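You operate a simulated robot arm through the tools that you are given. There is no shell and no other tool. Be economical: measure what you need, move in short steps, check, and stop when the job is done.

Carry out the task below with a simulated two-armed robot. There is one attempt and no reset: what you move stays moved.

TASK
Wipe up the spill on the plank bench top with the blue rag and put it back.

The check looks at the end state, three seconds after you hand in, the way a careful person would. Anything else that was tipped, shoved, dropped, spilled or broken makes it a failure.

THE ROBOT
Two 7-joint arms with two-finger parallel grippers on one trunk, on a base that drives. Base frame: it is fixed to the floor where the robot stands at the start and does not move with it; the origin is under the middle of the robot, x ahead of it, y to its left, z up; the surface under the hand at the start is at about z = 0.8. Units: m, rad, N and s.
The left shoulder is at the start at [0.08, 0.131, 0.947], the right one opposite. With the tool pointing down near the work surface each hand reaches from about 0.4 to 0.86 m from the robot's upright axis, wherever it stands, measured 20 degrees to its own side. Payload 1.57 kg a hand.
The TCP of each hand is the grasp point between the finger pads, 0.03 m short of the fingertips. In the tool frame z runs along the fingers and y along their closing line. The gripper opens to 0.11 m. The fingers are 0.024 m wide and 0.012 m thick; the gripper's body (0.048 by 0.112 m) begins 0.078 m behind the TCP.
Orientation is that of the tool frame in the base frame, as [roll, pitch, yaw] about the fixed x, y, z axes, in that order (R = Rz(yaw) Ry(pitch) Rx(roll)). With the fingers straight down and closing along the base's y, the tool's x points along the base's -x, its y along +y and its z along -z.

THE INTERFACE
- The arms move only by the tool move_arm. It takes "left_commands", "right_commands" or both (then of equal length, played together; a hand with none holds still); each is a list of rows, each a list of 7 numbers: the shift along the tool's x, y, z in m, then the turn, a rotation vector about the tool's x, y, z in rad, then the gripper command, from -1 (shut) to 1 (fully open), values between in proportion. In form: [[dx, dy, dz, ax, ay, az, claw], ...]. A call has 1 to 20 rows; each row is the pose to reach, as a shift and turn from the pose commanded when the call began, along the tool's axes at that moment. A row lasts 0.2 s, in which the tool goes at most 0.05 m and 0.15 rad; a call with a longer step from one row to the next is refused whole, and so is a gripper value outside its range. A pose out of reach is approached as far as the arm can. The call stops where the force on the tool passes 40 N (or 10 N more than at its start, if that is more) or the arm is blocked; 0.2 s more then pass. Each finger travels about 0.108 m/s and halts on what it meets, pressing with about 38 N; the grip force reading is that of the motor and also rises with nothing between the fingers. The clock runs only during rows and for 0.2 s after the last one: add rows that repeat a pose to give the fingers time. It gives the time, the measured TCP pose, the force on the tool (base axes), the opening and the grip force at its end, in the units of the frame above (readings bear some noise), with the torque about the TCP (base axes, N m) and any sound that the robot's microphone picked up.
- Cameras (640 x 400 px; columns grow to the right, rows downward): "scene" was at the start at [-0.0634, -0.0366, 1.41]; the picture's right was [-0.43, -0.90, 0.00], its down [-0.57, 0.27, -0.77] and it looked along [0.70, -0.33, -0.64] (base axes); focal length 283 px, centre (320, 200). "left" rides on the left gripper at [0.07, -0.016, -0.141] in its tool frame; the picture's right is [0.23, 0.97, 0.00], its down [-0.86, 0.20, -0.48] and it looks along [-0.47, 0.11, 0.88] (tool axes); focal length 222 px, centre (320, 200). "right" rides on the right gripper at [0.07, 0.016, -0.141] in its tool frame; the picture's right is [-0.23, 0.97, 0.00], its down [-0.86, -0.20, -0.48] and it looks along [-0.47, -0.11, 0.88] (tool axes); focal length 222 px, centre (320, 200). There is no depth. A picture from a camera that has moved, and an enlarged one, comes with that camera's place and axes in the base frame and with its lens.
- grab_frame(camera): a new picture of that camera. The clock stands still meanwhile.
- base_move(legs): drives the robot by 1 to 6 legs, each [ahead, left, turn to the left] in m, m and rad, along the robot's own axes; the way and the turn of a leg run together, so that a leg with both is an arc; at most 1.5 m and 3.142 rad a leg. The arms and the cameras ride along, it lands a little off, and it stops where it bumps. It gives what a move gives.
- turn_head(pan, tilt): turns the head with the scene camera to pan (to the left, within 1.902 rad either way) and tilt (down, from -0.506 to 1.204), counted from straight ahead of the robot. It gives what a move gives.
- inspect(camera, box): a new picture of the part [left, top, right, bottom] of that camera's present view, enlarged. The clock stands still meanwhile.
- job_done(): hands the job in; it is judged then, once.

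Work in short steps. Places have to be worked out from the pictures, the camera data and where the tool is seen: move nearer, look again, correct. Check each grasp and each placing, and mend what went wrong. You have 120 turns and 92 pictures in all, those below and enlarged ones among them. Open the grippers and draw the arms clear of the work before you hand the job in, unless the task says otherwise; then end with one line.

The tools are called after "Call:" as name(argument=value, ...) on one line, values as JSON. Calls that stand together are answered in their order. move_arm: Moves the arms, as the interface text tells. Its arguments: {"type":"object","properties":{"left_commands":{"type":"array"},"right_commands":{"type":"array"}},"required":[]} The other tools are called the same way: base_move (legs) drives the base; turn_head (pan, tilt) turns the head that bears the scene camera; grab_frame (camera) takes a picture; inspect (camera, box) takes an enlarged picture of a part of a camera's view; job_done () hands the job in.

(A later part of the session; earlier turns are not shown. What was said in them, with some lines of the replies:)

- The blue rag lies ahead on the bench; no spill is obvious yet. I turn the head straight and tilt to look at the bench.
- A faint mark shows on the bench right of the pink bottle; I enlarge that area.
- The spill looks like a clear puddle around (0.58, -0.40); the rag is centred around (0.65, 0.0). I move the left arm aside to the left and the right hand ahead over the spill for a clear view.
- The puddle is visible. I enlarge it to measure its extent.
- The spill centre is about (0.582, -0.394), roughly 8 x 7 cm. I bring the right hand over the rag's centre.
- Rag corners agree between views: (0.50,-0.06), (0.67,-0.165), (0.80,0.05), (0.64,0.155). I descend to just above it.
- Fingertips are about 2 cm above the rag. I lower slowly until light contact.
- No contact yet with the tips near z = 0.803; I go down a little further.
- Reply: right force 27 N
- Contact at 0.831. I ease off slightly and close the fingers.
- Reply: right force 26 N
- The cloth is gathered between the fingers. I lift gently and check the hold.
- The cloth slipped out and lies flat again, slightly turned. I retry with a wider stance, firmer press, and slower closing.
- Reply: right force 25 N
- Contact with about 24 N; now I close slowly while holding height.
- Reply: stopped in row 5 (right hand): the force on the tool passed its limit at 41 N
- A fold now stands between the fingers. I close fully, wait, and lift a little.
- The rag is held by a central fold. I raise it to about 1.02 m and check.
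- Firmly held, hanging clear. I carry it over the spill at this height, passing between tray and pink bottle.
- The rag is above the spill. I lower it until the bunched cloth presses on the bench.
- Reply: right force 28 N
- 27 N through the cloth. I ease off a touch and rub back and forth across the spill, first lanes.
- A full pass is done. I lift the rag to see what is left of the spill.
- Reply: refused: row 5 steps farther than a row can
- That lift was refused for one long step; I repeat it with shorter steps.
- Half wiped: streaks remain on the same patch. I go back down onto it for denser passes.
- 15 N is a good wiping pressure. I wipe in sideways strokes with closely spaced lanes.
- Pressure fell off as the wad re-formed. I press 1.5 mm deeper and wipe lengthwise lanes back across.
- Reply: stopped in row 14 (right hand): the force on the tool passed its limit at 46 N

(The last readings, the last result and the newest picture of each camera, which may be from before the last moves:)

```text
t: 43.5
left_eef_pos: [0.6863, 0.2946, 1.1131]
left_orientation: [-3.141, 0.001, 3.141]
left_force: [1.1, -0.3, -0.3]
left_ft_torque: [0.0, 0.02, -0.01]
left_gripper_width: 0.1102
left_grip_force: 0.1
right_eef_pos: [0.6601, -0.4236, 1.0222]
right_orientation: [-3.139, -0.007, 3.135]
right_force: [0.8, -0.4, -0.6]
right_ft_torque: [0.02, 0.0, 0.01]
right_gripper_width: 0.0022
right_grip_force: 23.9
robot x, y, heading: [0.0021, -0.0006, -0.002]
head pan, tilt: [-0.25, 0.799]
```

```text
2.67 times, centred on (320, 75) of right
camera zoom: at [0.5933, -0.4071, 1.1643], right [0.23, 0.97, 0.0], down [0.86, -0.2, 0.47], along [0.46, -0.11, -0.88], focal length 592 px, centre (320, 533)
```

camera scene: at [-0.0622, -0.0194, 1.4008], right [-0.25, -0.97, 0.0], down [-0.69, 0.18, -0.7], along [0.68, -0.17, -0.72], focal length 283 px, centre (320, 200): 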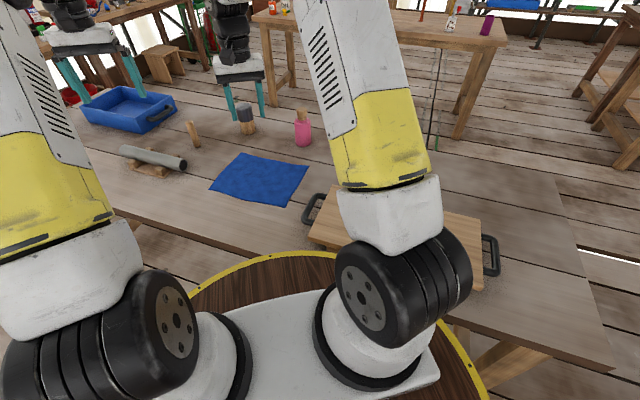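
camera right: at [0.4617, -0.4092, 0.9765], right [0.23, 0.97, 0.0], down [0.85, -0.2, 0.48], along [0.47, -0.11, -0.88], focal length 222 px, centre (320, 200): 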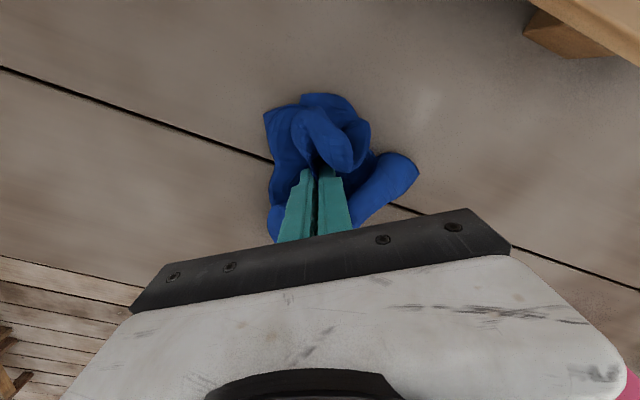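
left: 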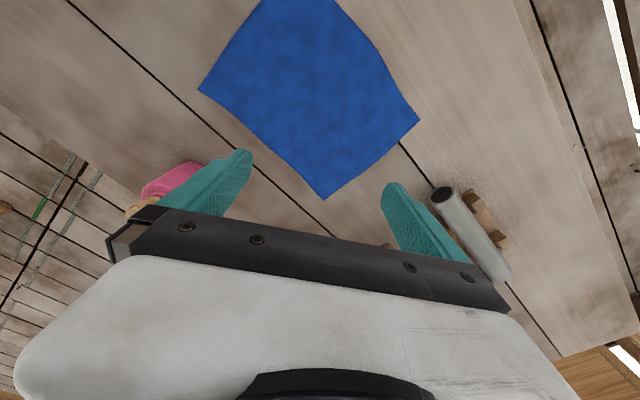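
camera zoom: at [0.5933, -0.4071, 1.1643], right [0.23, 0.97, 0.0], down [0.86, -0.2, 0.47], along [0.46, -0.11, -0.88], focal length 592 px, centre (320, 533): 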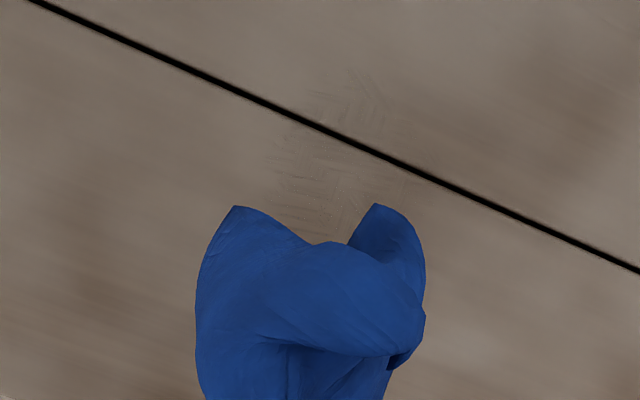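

Much fainter; faint traces remain. I go back for another pass at lighter pressure.

Call:
move_arm(right_commands=[[0.04, 0.02, 0, 0, 0, 0, -1], [0.08, 0.03, 0, 0, 0, 0, -1], [0.1, 0.03, 0.03, 0, 0, 0, -1], [0.1, 0.03, 0.07, 0, 0, 0, -1], [0.1, 0.03, 0.11, 0, 0, 0, -1], [0.1, 0.03, 0.15, 0, 0, 0, -1], [0.1, 0.03, 0.175, 0, 0, 0, -1], [0.1, 0.03, 0.184, 0, 0, 0, -1], [0.1, 0.03, 0.187, 0, 0, 0, -1]])

```text
t: 45.5
left_eef_pos: [0.6873, 0.2948, 1.1123]
left_orientation: [-3.14, -0.001, -3.141]
left_force: [-0.3, 0.0, -0.8]
left_ft_torque: [-0.02, 0.0, 0.01]
left_gripper_width: 0.1101
left_grip_force: 0.0
right_eef_pos: [0.5608, -0.393, 0.8358]
right_orientation: [-3.139, -0.004, 3.137]
right_force: [-1.8, -1.8, 6.1]
right_ft_torque: [-0.08, 0.02, -0.02]
right_gripper_width: 0.0021
right_grip_force: 24.4
robot x, y, heading: [-0.0024, -0.002, -0.001]
head pan, tilt: [-0.25, 0.799]
```

Light contact at 6 N. I wipe lengthwise lanes over the whole patch with 1 mm more press.

Call:
move_arm(right_commands=[[0.02, 0.025, 0.001, 0, 0, 0, -1], [0.03, 0.045, 0.001, 0, 0, 0, -1], [0, 0.045, 0.001, 0, 0, 0, -1], [-0.04, 0.043, 0.001, 0, 0, 0, -1], [-0.075, 0.036, 0.001, 0, 0, 0, -1], [-0.04, 0.03, 0.001, 0, 0, 0, -1], [0, 0.027, 0.001, 0, 0, 0, -1], [0.03, 0.02, 0.001, 0, 0, 0, -1], [0, 0.012, 0.001, 0, 0, 0, -1], [-0.04, 0.01, 0.001, 0, 0, 0, -1], [-0.075, 0.003, 0.001, 0, 0, 0, -1], [-0.04, -0.003, 0.001, 0, 0, 0, -1], [0, -0.006, 0.001, 0, 0, 0, -1], [0.03, -0.012, 0.001, 0, 0, 0, -1], [0, -0.018, 0.001, 0, 0, 0, -1], [-0.04, -0.022, 0.001, 0, 0, 0, -1], [-0.075, -0.027, 0.001, 0, 0, 0, -1], [-0.04, -0.037, 0.001, 0, 0, 0, -1], [0, -0.04, 0.001, 0, 0, 0, -1], [0.03, -0.04, 0.001, 0, 0, 0, -1]])

```text
t: 49.8
left_eef_pos: [0.6865, 0.2932, 1.1129]
left_orientation: [-3.141, 0.001, 3.141]
left_force: [0.4, 0.5, 0.4]
left_ft_torque: [0.01, 0.0, 0.02]
left_gripper_width: 0.1101
left_grip_force: 0.1
right_eef_pos: [0.5297, -0.434, 0.8346]
right_orientation: [3.14, -0.006, 3.136]
right_force: [0.7, 0.1, 8.3]
right_ft_torque: [0.07, -0.04, -0.01]
right_gripper_width: 0.0026
right_grip_force: 24.0
robot x, y, heading: [-0.005, -0.0014, -0.0]
head pan, tilt: [-0.25, 0.799]
```

Pressure held. I add sideways strokes back over the patch at the same height.

Call:
move_arm(right_commands=[[0, 0.04, 0.0, 0, 0, 0, -1], [-0.005, 0.085, 0.0, 0, 0, 0, -1], [-0.012, 0.045, 0.0, 0, 0, 0, -1], [-0.016, 0, 0, 0, 0, 0, -1], [-0.024, 0.04, 0, 0, 0, 0, -1], [-0.03, 0.085, 0, 0, 0, 0, -1], [-0.037, 0.045, 0, 0, 0, 0, -1], [-0.042, 0, 0, 0, 0, 0, -1], [-0.049, 0.04, 0, 0, 0, 0, -1], [-0.054, 0.085, 0, 0, 0, 0, -1], [-0.061, 0.045, 0, 0, 0, 0, -1], [-0.066, 0, 0, 0, 0, 0, -1], [-0.073, 0.04, 0, 0, 0, 0, -1], [-0.078, 0.085, 0, 0, 0, 0, -1], [-0.085, 0.045, 0, 0, 0, 0, -1], [-0.09, 0, 0, 0, 0, 0, -1], [-0.097, 0.04, 0, 0, 0, 0, -1], [-0.102, 0.075, 0, 0, 0, 0, -1], [-0.107, 0.045, 0, 0, 0, 0, -1], [-0.11, 0, 0, 0, 0, 0, -1]])

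Call:
move_arm(right_commands=[[0, 0, -0.02, 0, 0, 0, -1], [0, 0, -0.06, 0, 0, 0, -1], [0, 0, -0.1, 0, 0, 0, -1], [0, 0, -0.14, 0, 0, 0, -1], [-0.02, 0, -0.18, 0, 0, 0, -1], [-0.04, -0.03, -0.19, 0, 0, 0, -1], [-0.05, -0.07, -0.19, 0, 0, 0, -1], [-0.05, -0.07, -0.19, 0, 0, 0, -1]])

Call:
grab_frame(camera="right")

Call:
inspect(camera="right", box=[240, 0, 480, 150])

```text
t: 54.0
left_eef_pos: [0.6868, 0.2951, 1.113]
left_orientation: [-3.141, 0.001, -3.14]
left_force: [0.0, 0.7, -0.2]
left_ft_torque: [-0.03, -0.01, 0.02]
left_gripper_width: 0.1099
left_grip_force: 0.1
right_eef_pos: [0.6394, -0.4337, 0.8338]
right_orientation: [-3.14, -0.006, 3.138]
right_force: [-0.3, 1.0, 9.5]
right_ft_torque: [0.05, -0.05, 0.0]
right_gripper_width: 0.0024
right_grip_force: 23.6
robot x, y, heading: [0.0029, -0.0002, 0.003]
head pan, tilt: [-0.25, 0.799]
```

```text
t: 55.8
left_eef_pos: [0.6873, 0.2942, 1.1134]
left_orientation: [-3.141, 0.0, -3.141]
left_force: [0.1, 0.6, 1.1]
left_ft_torque: [0.02, 0.0, -0.02]
left_gripper_width: 0.11
left_grip_force: 0.1
right_eef_pos: [0.6893, -0.506, 1.0223]
right_orientation: [3.141, -0.007, 3.137]
right_force: [0.0, 0.0, -0.1]
right_ft_torque: [-0.02, 0.0, -0.01]
right_gripper_width: 0.0027
right_grip_force: 23.9
robot x, y, heading: [0.0013, 0.0012, -0.001]
head pan, tilt: [-0.25, 0.799]
```

```text
59 pictures are left
camera right: at [0.623, -0.4886, 1.1649], right [0.23, 0.97, 0.0], down [0.86, -0.2, 0.47], along [0.46, -0.11, -0.88], focal length 222 px, centre (320, 200)
```

right: 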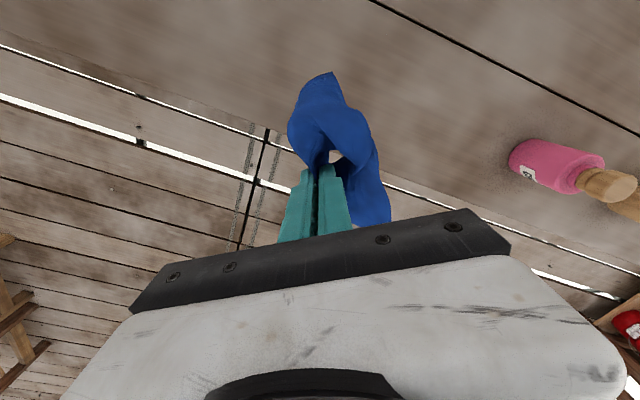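

```text
2.67 times, centred on (360, 75) of right
camera zoom: at [0.623, -0.4886, 1.1649], right [0.23, 0.97, 0.0], down [0.86, -0.2, 0.47], along [0.46, -0.11, -0.88], focal length 592 px, centre (213, 533)
```

zoom: 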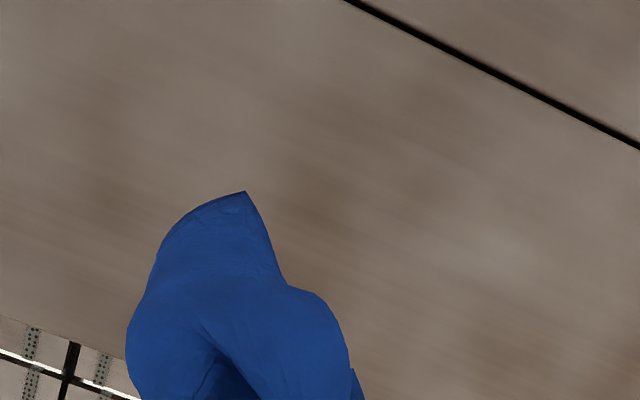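

The patch looks clean in this view. I confirm from the head camera and from a slightly shifted hand position.

Call:
move_arm(right_commands=[[0.03, 0, 0, 0, 0, 0, -1], [0.06, 0, 0, 0, 0, 0, -1], [0.09, 0, 0, 0, 0, 0, -1], [0.09, 0, 0, 0, 0, 0, -1]])

Call:
inspect(camera="right", box=[320, 10, 480, 110])

Call:
inspect(camera="scene", box=[300, 100, 460, 200])

```text
t: 56.8
left_eef_pos: [0.6871, 0.2939, 1.1125]
left_orientation: [-3.141, 0.001, -3.141]
left_force: [-0.6, 0.1, -0.4]
left_ft_torque: [-0.01, -0.03, 0.0]
left_gripper_width: 0.1101
left_grip_force: 0.0
right_eef_pos: [0.6011, -0.5029, 1.0247]
right_orientation: [-3.14, -0.004, 3.136]
right_force: [-0.7, 0.4, -1.0]
right_ft_torque: [0.01, 0.01, 0.03]
right_gripper_width: 0.0021
right_grip_force: 23.5
robot x, y, heading: [0.004, -0.003, -0.004]
head pan, tilt: [-0.25, 0.799]
```

```text
4.00 times, centred on (400, 60) of right
camera zoom: at [0.5338, -0.4859, 1.1661], right [0.23, 0.97, 0.0], down [0.86, -0.2, 0.47], along [0.46, -0.11, -0.88], focal length 888 px, centre (0, 760)
```

zoom: 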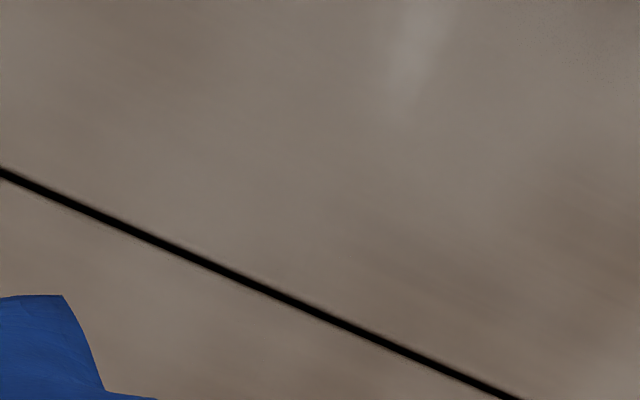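

```text
4.00 times, centred on (380, 150) of scene
camera zoom: at [-0.062, -0.0196, 1.4008], right [-0.25, -0.97, 0.0], down [-0.69, 0.18, -0.7], along [0.68, -0.17, -0.72], focal length 1130 px, centre (80, 400)
```

zoom: 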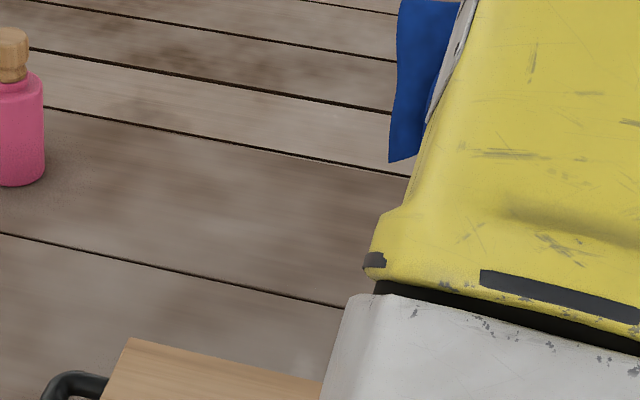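

The bench is clean. I carry the rag back to its original place around (0.65, 0.0).

Call:
move_arm(right_commands=[[-0.02, 0.02, -0.01, 0, 0, 0, -1], [-0.03, 0.05, -0.02, 0, 0, 0, -1], [-0.035, 0.085, -0.02, 0, 0, 0, -1], [-0.035, 0.12, -0.02, 0, 0, 0, -1], [-0.035, 0.155, -0.02, 0, 0, 0, -1], [-0.035, 0.19, -0.02, 0, 0, 0, -1], [-0.035, 0.225, -0.02, 0, 0, 0, -1], [-0.035, 0.26, -0.02, 0, 0, 0, -1], [-0.035, 0.295, -0.02, 0, 0, 0, -1], [-0.035, 0.33, -0.02, 0, 0, 0, -1], [-0.035, 0.365, -0.02, 0, 0, 0, -1], [-0.038, 0.4, -0.02, 0, 0, 0, -1], [-0.042, 0.435, -0.02, 0, 0, 0, -1], [-0.048, 0.47, -0.01, 0, 0, 0, -1], [-0.05, 0.5, 0, 0, 0, 0, -1], [-0.05, 0.5, 0, 0, 0, 0, -1], [-0.05, 0.5, 0, 0, 0, 0, -1]])

Call:
grab_frame(camera="right")

Call:
grab_frame(camera="scene")

```text
t: 60.4
left_eef_pos: [0.6872, 0.295, 1.1126]
left_orientation: [3.141, 0.0, -3.141]
left_force: [0.1, 0.2, -1.2]
left_ft_torque: [0.0, 0.02, -0.02]
left_gripper_width: 0.1099
left_grip_force: 0.1
right_eef_pos: [0.6536, -0.0027, 1.0251]
right_orientation: [3.139, -0.005, 3.137]
right_force: [-0.3, 0.3, -0.1]
right_ft_torque: [0.01, 0.01, 0.0]
right_gripper_width: 0.0021
right_grip_force: 22.9
robot x, y, heading: [-0.0032, 0.0018, -0.004]
head pan, tilt: [-0.25, 0.799]
```

```text
55 pictures are left
camera right: at [0.5868, 0.0141, 1.1662], right [0.23, 0.97, 0.0], down [0.86, -0.2, 0.47], along [0.46, -0.11, -0.88], focal length 222 px, centre (320, 200)
```

right: 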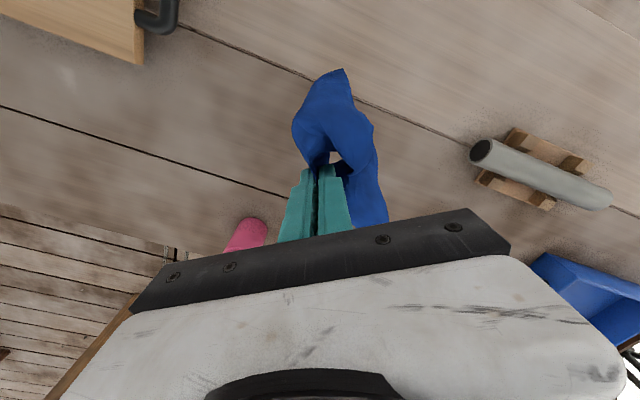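

```text
54 pictures are left
camera scene: at [-0.062, -0.0195, 1.4008], right [-0.25, -0.97, 0.0], down [-0.69, 0.18, -0.7], along [0.68, -0.17, -0.72], focal length 283 px, centre (320, 200)
```

scene: 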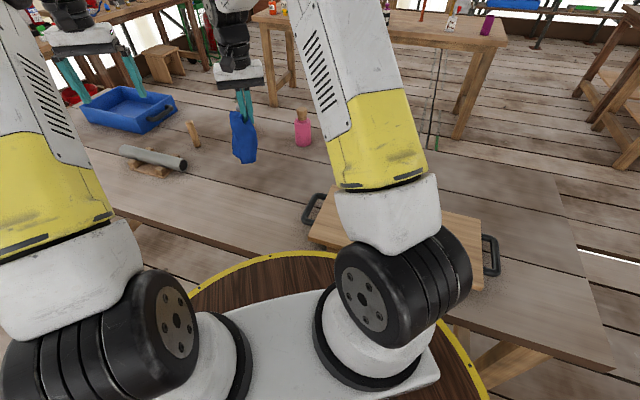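

Bench shows clean, rag hangs over its old place. I lower it to contact and open the fingers slowly.

Call:
move_arm(right_commands=[[0, 0, 0.03, 0, 0, 0, -1], [0, 0, 0.06, 0, 0, 0, -1], [0, 0, 0.09, 0, 0, 0, -1], [0, 0, 0.12, 0, 0, 0, -1], [0, 0, 0.15, 0, 0, 0, -1], [0, 0, 0.17, 0, 0, 0, -1], [0, 0, 0.18, 0, 0, 0, -1], [0, 0, 0.183, 0, 0, 0, -1], [0, 0, 0.183, 0, 0, 0, -0.8], [0, 0, 0.183, 0, 0, 0, -0.5], [0, 0, 0.183, 0, 0, 0, -0.2], [0, 0, 0.183, 0, 0, 0, 0.1], [0, 0, 0.183, 0, 0, 0, 0.4]])

Call:
move_arm(right_commands=[[0, 0, -0.02, 0, 0, 0, 0.4], [0, 0, -0.06, 0, 0, 0, 0.4], [0, 0, -0.1, 0, 0, 0, 0.4], [0, 0, -0.14, 0, 0, 0, 0.4], [0, 0, -0.18, 0, 0, 0, 0.4], [0, 0, -0.18, 0, 0, 0, 0.4]])

Call:
grab_frame(camera="right")

Call:
inspect(camera="scene", box=[160, 80, 480, 280])

```text
t: 63.1
left_eef_pos: [0.6872, 0.2942, 1.113]
left_orientation: [-3.141, 0.0, -3.141]
left_force: [0.0, 0.4, -1.2]
left_ft_torque: [0.05, 0.01, 0.0]
left_gripper_width: 0.1097
left_grip_force: 0.0
right_eef_pos: [0.6523, -0.0042, 0.8404]
right_orientation: [-3.141, -0.006, 3.136]
right_force: [-0.2, -0.7, 0.0]
right_ft_torque: [0.0, 0.02, 0.01]
right_gripper_width: 0.0765
right_grip_force: 0.1
robot x, y, heading: [-0.0007, -0.0012, -0.002]
head pan, tilt: [-0.25, 0.799]
```

```text
t: 64.5
left_eef_pos: [0.6878, 0.2945, 1.1123]
left_orientation: [3.142, 0.0, 3.141]
left_force: [-0.3, -0.2, -0.3]
left_ft_torque: [0.01, 0.01, -0.01]
left_gripper_width: 0.1098
left_grip_force: 0.1
right_eef_pos: [0.6516, -0.0041, 1.0201]
right_orientation: [-3.138, -0.006, 3.136]
right_force: [-0.2, -0.2, -0.4]
right_ft_torque: [0.03, 0.0, 0.0]
right_gripper_width: 0.0773
right_grip_force: 0.0
robot x, y, heading: [0.0044, -0.0008, 0.002]
head pan, tilt: [-0.25, 0.799]
```

```text
53 pictures are left
camera right: at [0.5849, 0.0126, 1.1614], right [0.23, 0.97, 0.0], down [0.86, -0.2, 0.47], along [0.46, -0.11, -0.88], focal length 222 px, centre (320, 200)
```

right: 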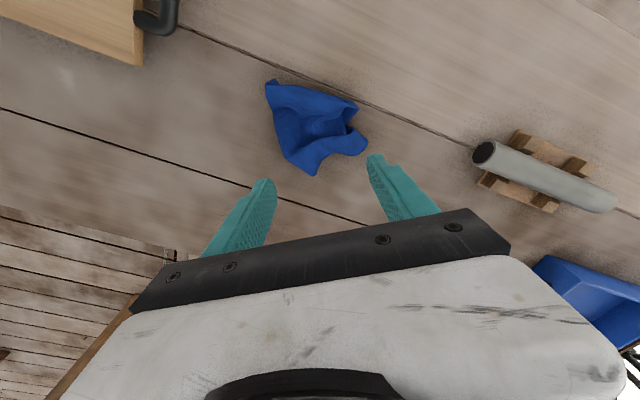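

```text
2.00 times, centred on (320, 180) of scene
camera zoom: at [-0.062, -0.0195, 1.4008], right [-0.25, -0.97, 0.0], down [-0.69, 0.18, -0.7], along [0.68, -0.17, -0.72], focal length 565 px, centre (320, 240)
```

zoom: 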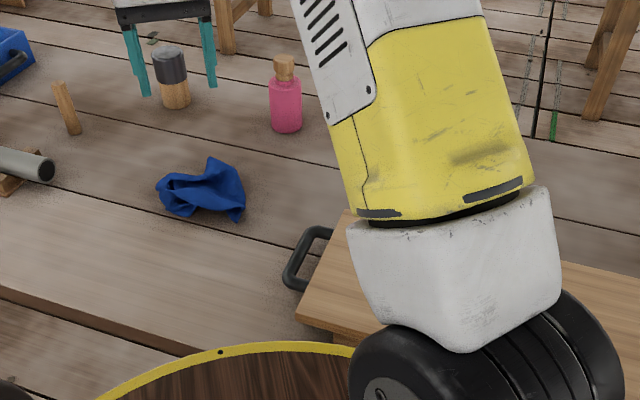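

The rag rests back at its place, about (0.64, -0.01). I withdraw the right arm up and to its side.

Call:
move_arm(right_commands=[[0, -0.04, -0.02, 0, 0, 0, 0.4], [0, -0.08, -0.04, 0, 0, 0, 0.4], [0, -0.12, -0.05, 0, 0, 0, 0.4], [0, -0.16, -0.05, 0, 0, 0, 0.6], [0.01, -0.2, -0.05, 0, 0, 0, 0.8], [0.03, -0.24, -0.05, 0, 0, 0, 1], [0.05, -0.28, -0.05, 0, 0, 0, 1], [0.07, -0.32, -0.05, 0, 0, 0, 1], [0.09, -0.36, -0.05, 0, 0, 0, 1], [0.11, -0.4, -0.05, 0, 0, 0, 1], [0.13, -0.44, -0.05, 0, 0, 0, 1], [0.15, -0.48, -0.05, 0, 0, 0, 1], [0.17, -0.51, -0.05, 0, 0, 0, 1], [0.17, -0.54, -0.05, 0, 0, 0, 1], [0.17, -0.54, -0.05, 0, 0, 0, 1]])

Call:
grab_frame(camera="scene")

Call:
inspect(camera="scene", box=[200, 90, 440, 240])

Call:
inspect(camera="right", box=[300, 20, 540, 170])

```text
t: 67.8
left_eef_pos: [0.6868, 0.2941, 1.112]
left_orientation: [-3.141, -0.003, 3.141]
left_force: [0.5, -0.3, -0.1]
left_ft_torque: [0.02, -0.01, 0.01]
left_gripper_width: 0.1099
left_grip_force: 0.1
right_eef_pos: [0.4798, -0.5429, 1.0722]
right_orientation: [-3.14, -0.005, 3.136]
right_force: [-0.1, -0.2, 0.7]
right_ft_torque: [0.0, -0.06, -0.03]
right_gripper_width: 0.11
right_grip_force: 0.0
robot x, y, heading: [0.0029, -0.0017, 0.003]
head pan, tilt: [-0.25, 0.799]
```

```text
51 pictures are left
camera scene: at [-0.0621, -0.0196, 1.4008], right [-0.25, -0.97, 0.0], down [-0.69, 0.18, -0.7], along [0.68, -0.17, -0.72], focal length 283 px, centre (320, 200)
```

scene: 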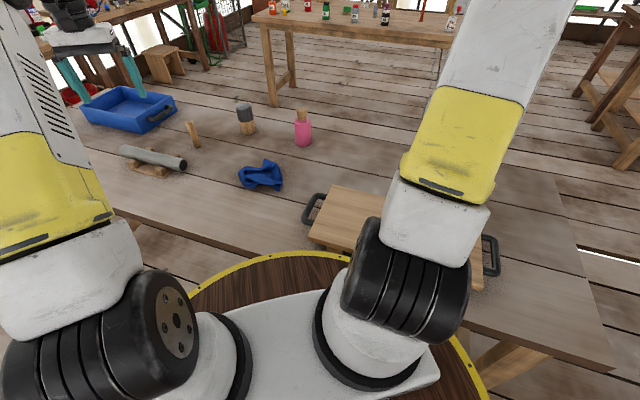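

```text
2.67 times, centred on (320, 165) of scene
camera zoom: at [-0.0621, -0.0196, 1.4008], right [-0.25, -0.97, 0.0], down [-0.69, 0.18, -0.7], along [0.68, -0.17, -0.72], focal length 754 px, centre (320, 293)
```

zoom: 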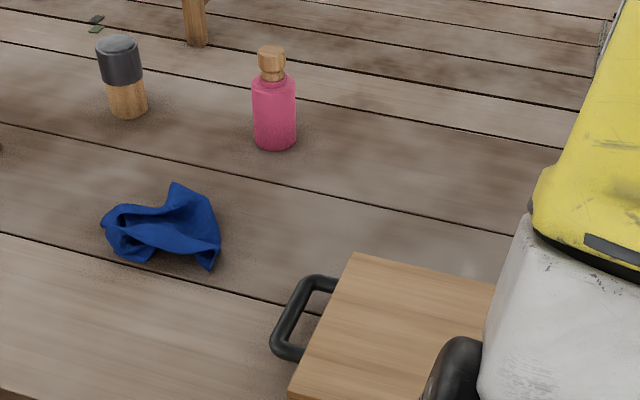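

```text
2.67 times, centred on (420, 95) of right
camera zoom: at [0.4129, -0.5255, 1.2139], right [0.23, 0.97, 0.0], down [0.86, -0.2, 0.47], along [0.46, -0.11, -0.88], focal length 592 px, centre (53, 480)
```

zoom: 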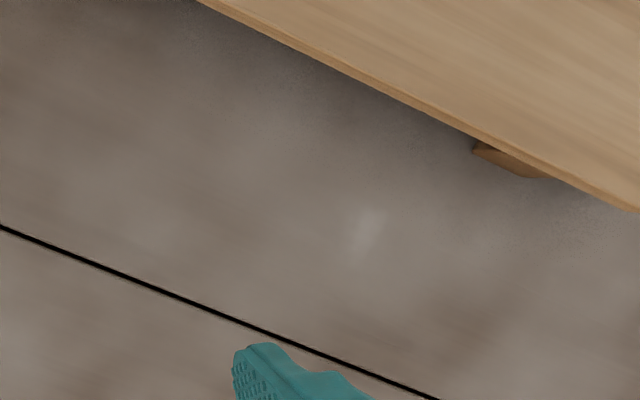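

A pale spot stays fixed near (0.50, -0.34) in several views, so it isn't glare. I look at it closely before handing in.

Call:
move_arm(right_commands=[[-0.03, 0.04, 0, 0, 0, 0, 1], [-0.06, 0.08, 0, 0, 0, 0, 1], [-0.09, 0.12, 0.03, 0, 0, 0, 1], [-0.11, 0.15, 0.06, 0, 0, 0, 1], [-0.12, 0.17, 0.1, 0, 0, 0, 1], [-0.12, 0.18, 0.13, 0, 0, 0, 1]])

Call:
inspect(camera="right", box=[220, 0, 460, 150])

Call:
grab_frame(camera="right")

```text
refused: row 3 steps farther than a row can; nothing moved
```

```text
2.67 times, centred on (340, 75) of right
camera zoom: at [0.4129, -0.5255, 1.2139], right [0.23, 0.97, 0.0], down [0.86, -0.2, 0.47], along [0.46, -0.11, -0.88], focal length 592 px, centre (267, 533)
```

zoom: 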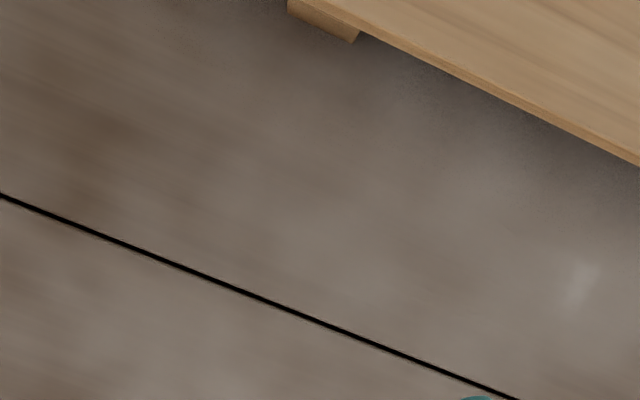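

```text
47 pictures are left
camera right: at [0.4129, -0.5255, 1.2139], right [0.23, 0.97, 0.0], down [0.86, -0.2, 0.47], along [0.46, -0.11, -0.88], focal length 222 px, centre (320, 200)
```

right: 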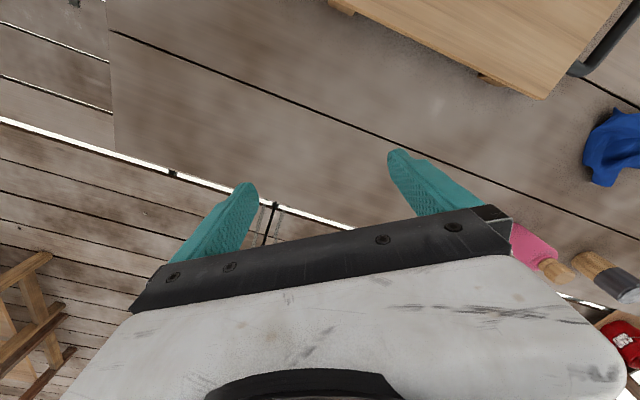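

A step was too long; I repeat with shorter ones.

Call:
move_arm(right_commands=[[-0.02, 0.03, 0, 0, 0, 0, 1], [-0.045, 0.06, 0, 0, 0, 0, 1], [-0.07, 0.09, 0.01, 0, 0, 0, 1], [-0.09, 0.12, 0.03, 0, 0, 0, 1], [-0.11, 0.15, 0.06, 0, 0, 0, 1], [-0.12, 0.17, 0.1, 0, 0, 0, 1], [-0.12, 0.18, 0.13, 0, 0, 0, 1]])

Call:
inspect(camera="right", box=[160, 0, 480, 200])

```text
t: 69.3
left_eef_pos: [0.6869, 0.2947, 1.1124]
left_orientation: [3.141, 0.001, -3.141]
left_force: [0.0, -0.2, 0.9]
left_ft_torque: [0.03, -0.03, 0.02]
left_gripper_width: 0.1099
left_grip_force: 0.1
right_eef_pos: [0.602, -0.3619, 0.9427]
right_orientation: [-3.14, -0.004, 3.137]
right_force: [-0.3, -0.4, 0.0]
right_ft_torque: [0.0, -0.03, -0.02]
right_gripper_width: 0.1099
right_grip_force: 0.1
robot x, y, heading: [0.0007, -0.0009, -0.002]
head pan, tilt: [-0.25, 0.799]
```

```text
2.00 times, centred on (320, 100) of right
camera zoom: at [0.5343, -0.3458, 1.0845], right [0.23, 0.97, 0.0], down [0.86, -0.2, 0.47], along [0.46, -0.11, -0.88], focal length 444 px, centre (320, 400)
```

zoom: 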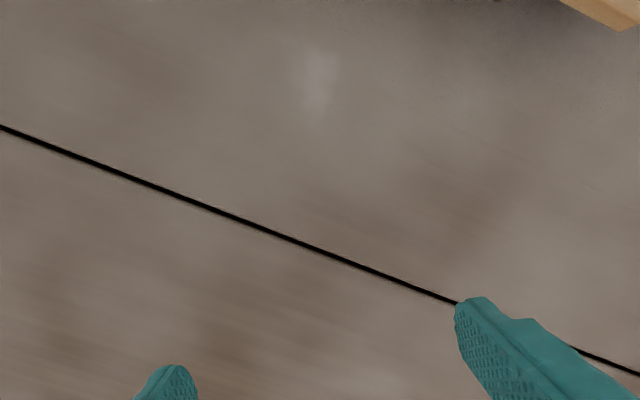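

The pale spot is a soft mark in the wood grain itself, without the crisp dark edge the spill had; the spill area is clean. I withdraw the arm again.

Call:
move_arm(right_commands=[[0, 0, -0.04, 0, 0, 0, 1], [0, 0, -0.08, 0, 0, 0, 1], [0.01, -0.02, -0.12, 0, 0, 0, 1], [0.03, -0.05, -0.14, 0, 0, 0, 1], [0.06, -0.08, -0.14, 0, 0, 0, 1], [0.09, -0.11, -0.14, 0, 0, 0, 1], [0.11, -0.14, -0.14, 0, 0, 0, 1], [0.12, -0.17, -0.14, 0, 0, 0, 1], [0.12, -0.18, -0.14, 0, 0, 0, 1]])

Call:
grab_frame(camera="scene")

```text
t: 71.3
left_eef_pos: [0.687, 0.2938, 1.1121]
left_orientation: [3.141, 0.0, 3.141]
left_force: [-0.1, 0.1, -0.8]
left_ft_torque: [0.0, 0.01, 0.0]
left_gripper_width: 0.1097
left_grip_force: 0.1
right_eef_pos: [0.4809, -0.543, 1.08]
right_orientation: [3.141, -0.006, 3.137]
right_force: [-0.9, 0.5, 0.6]
right_ft_torque: [-0.03, 0.0, 0.02]
right_gripper_width: 0.1102
right_grip_force: 0.1
robot x, y, heading: [-0.0034, -0.0, 0.004]
head pan, tilt: [-0.25, 0.799]
```

```text
45 pictures are left
camera scene: at [-0.0621, -0.0195, 1.4008], right [-0.25, -0.97, 0.0], down [-0.69, 0.18, -0.7], along [0.68, -0.17, -0.72], focal length 283 px, centre (320, 200)
```

scene: 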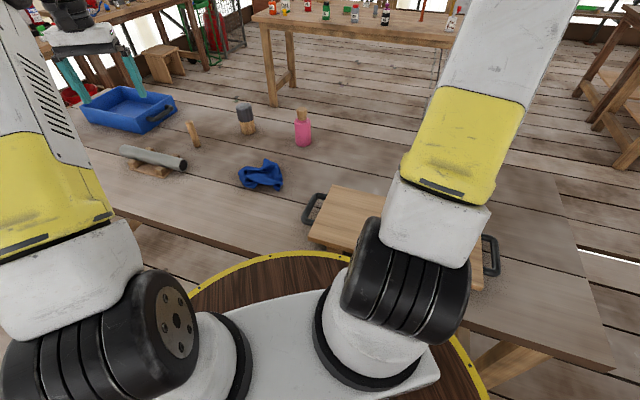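

The spill is gone, the rag is back in its place, everything else is undisturbed, and both grippers are open and clear. I hand in.

Call:
job_done()

```text
The job is handed in.
```

I wiped the spill off the plank bench and put the blue rag back in its original spot. It now lies crumpled rather than spread flat, and nothing else on the bench was disturbed.
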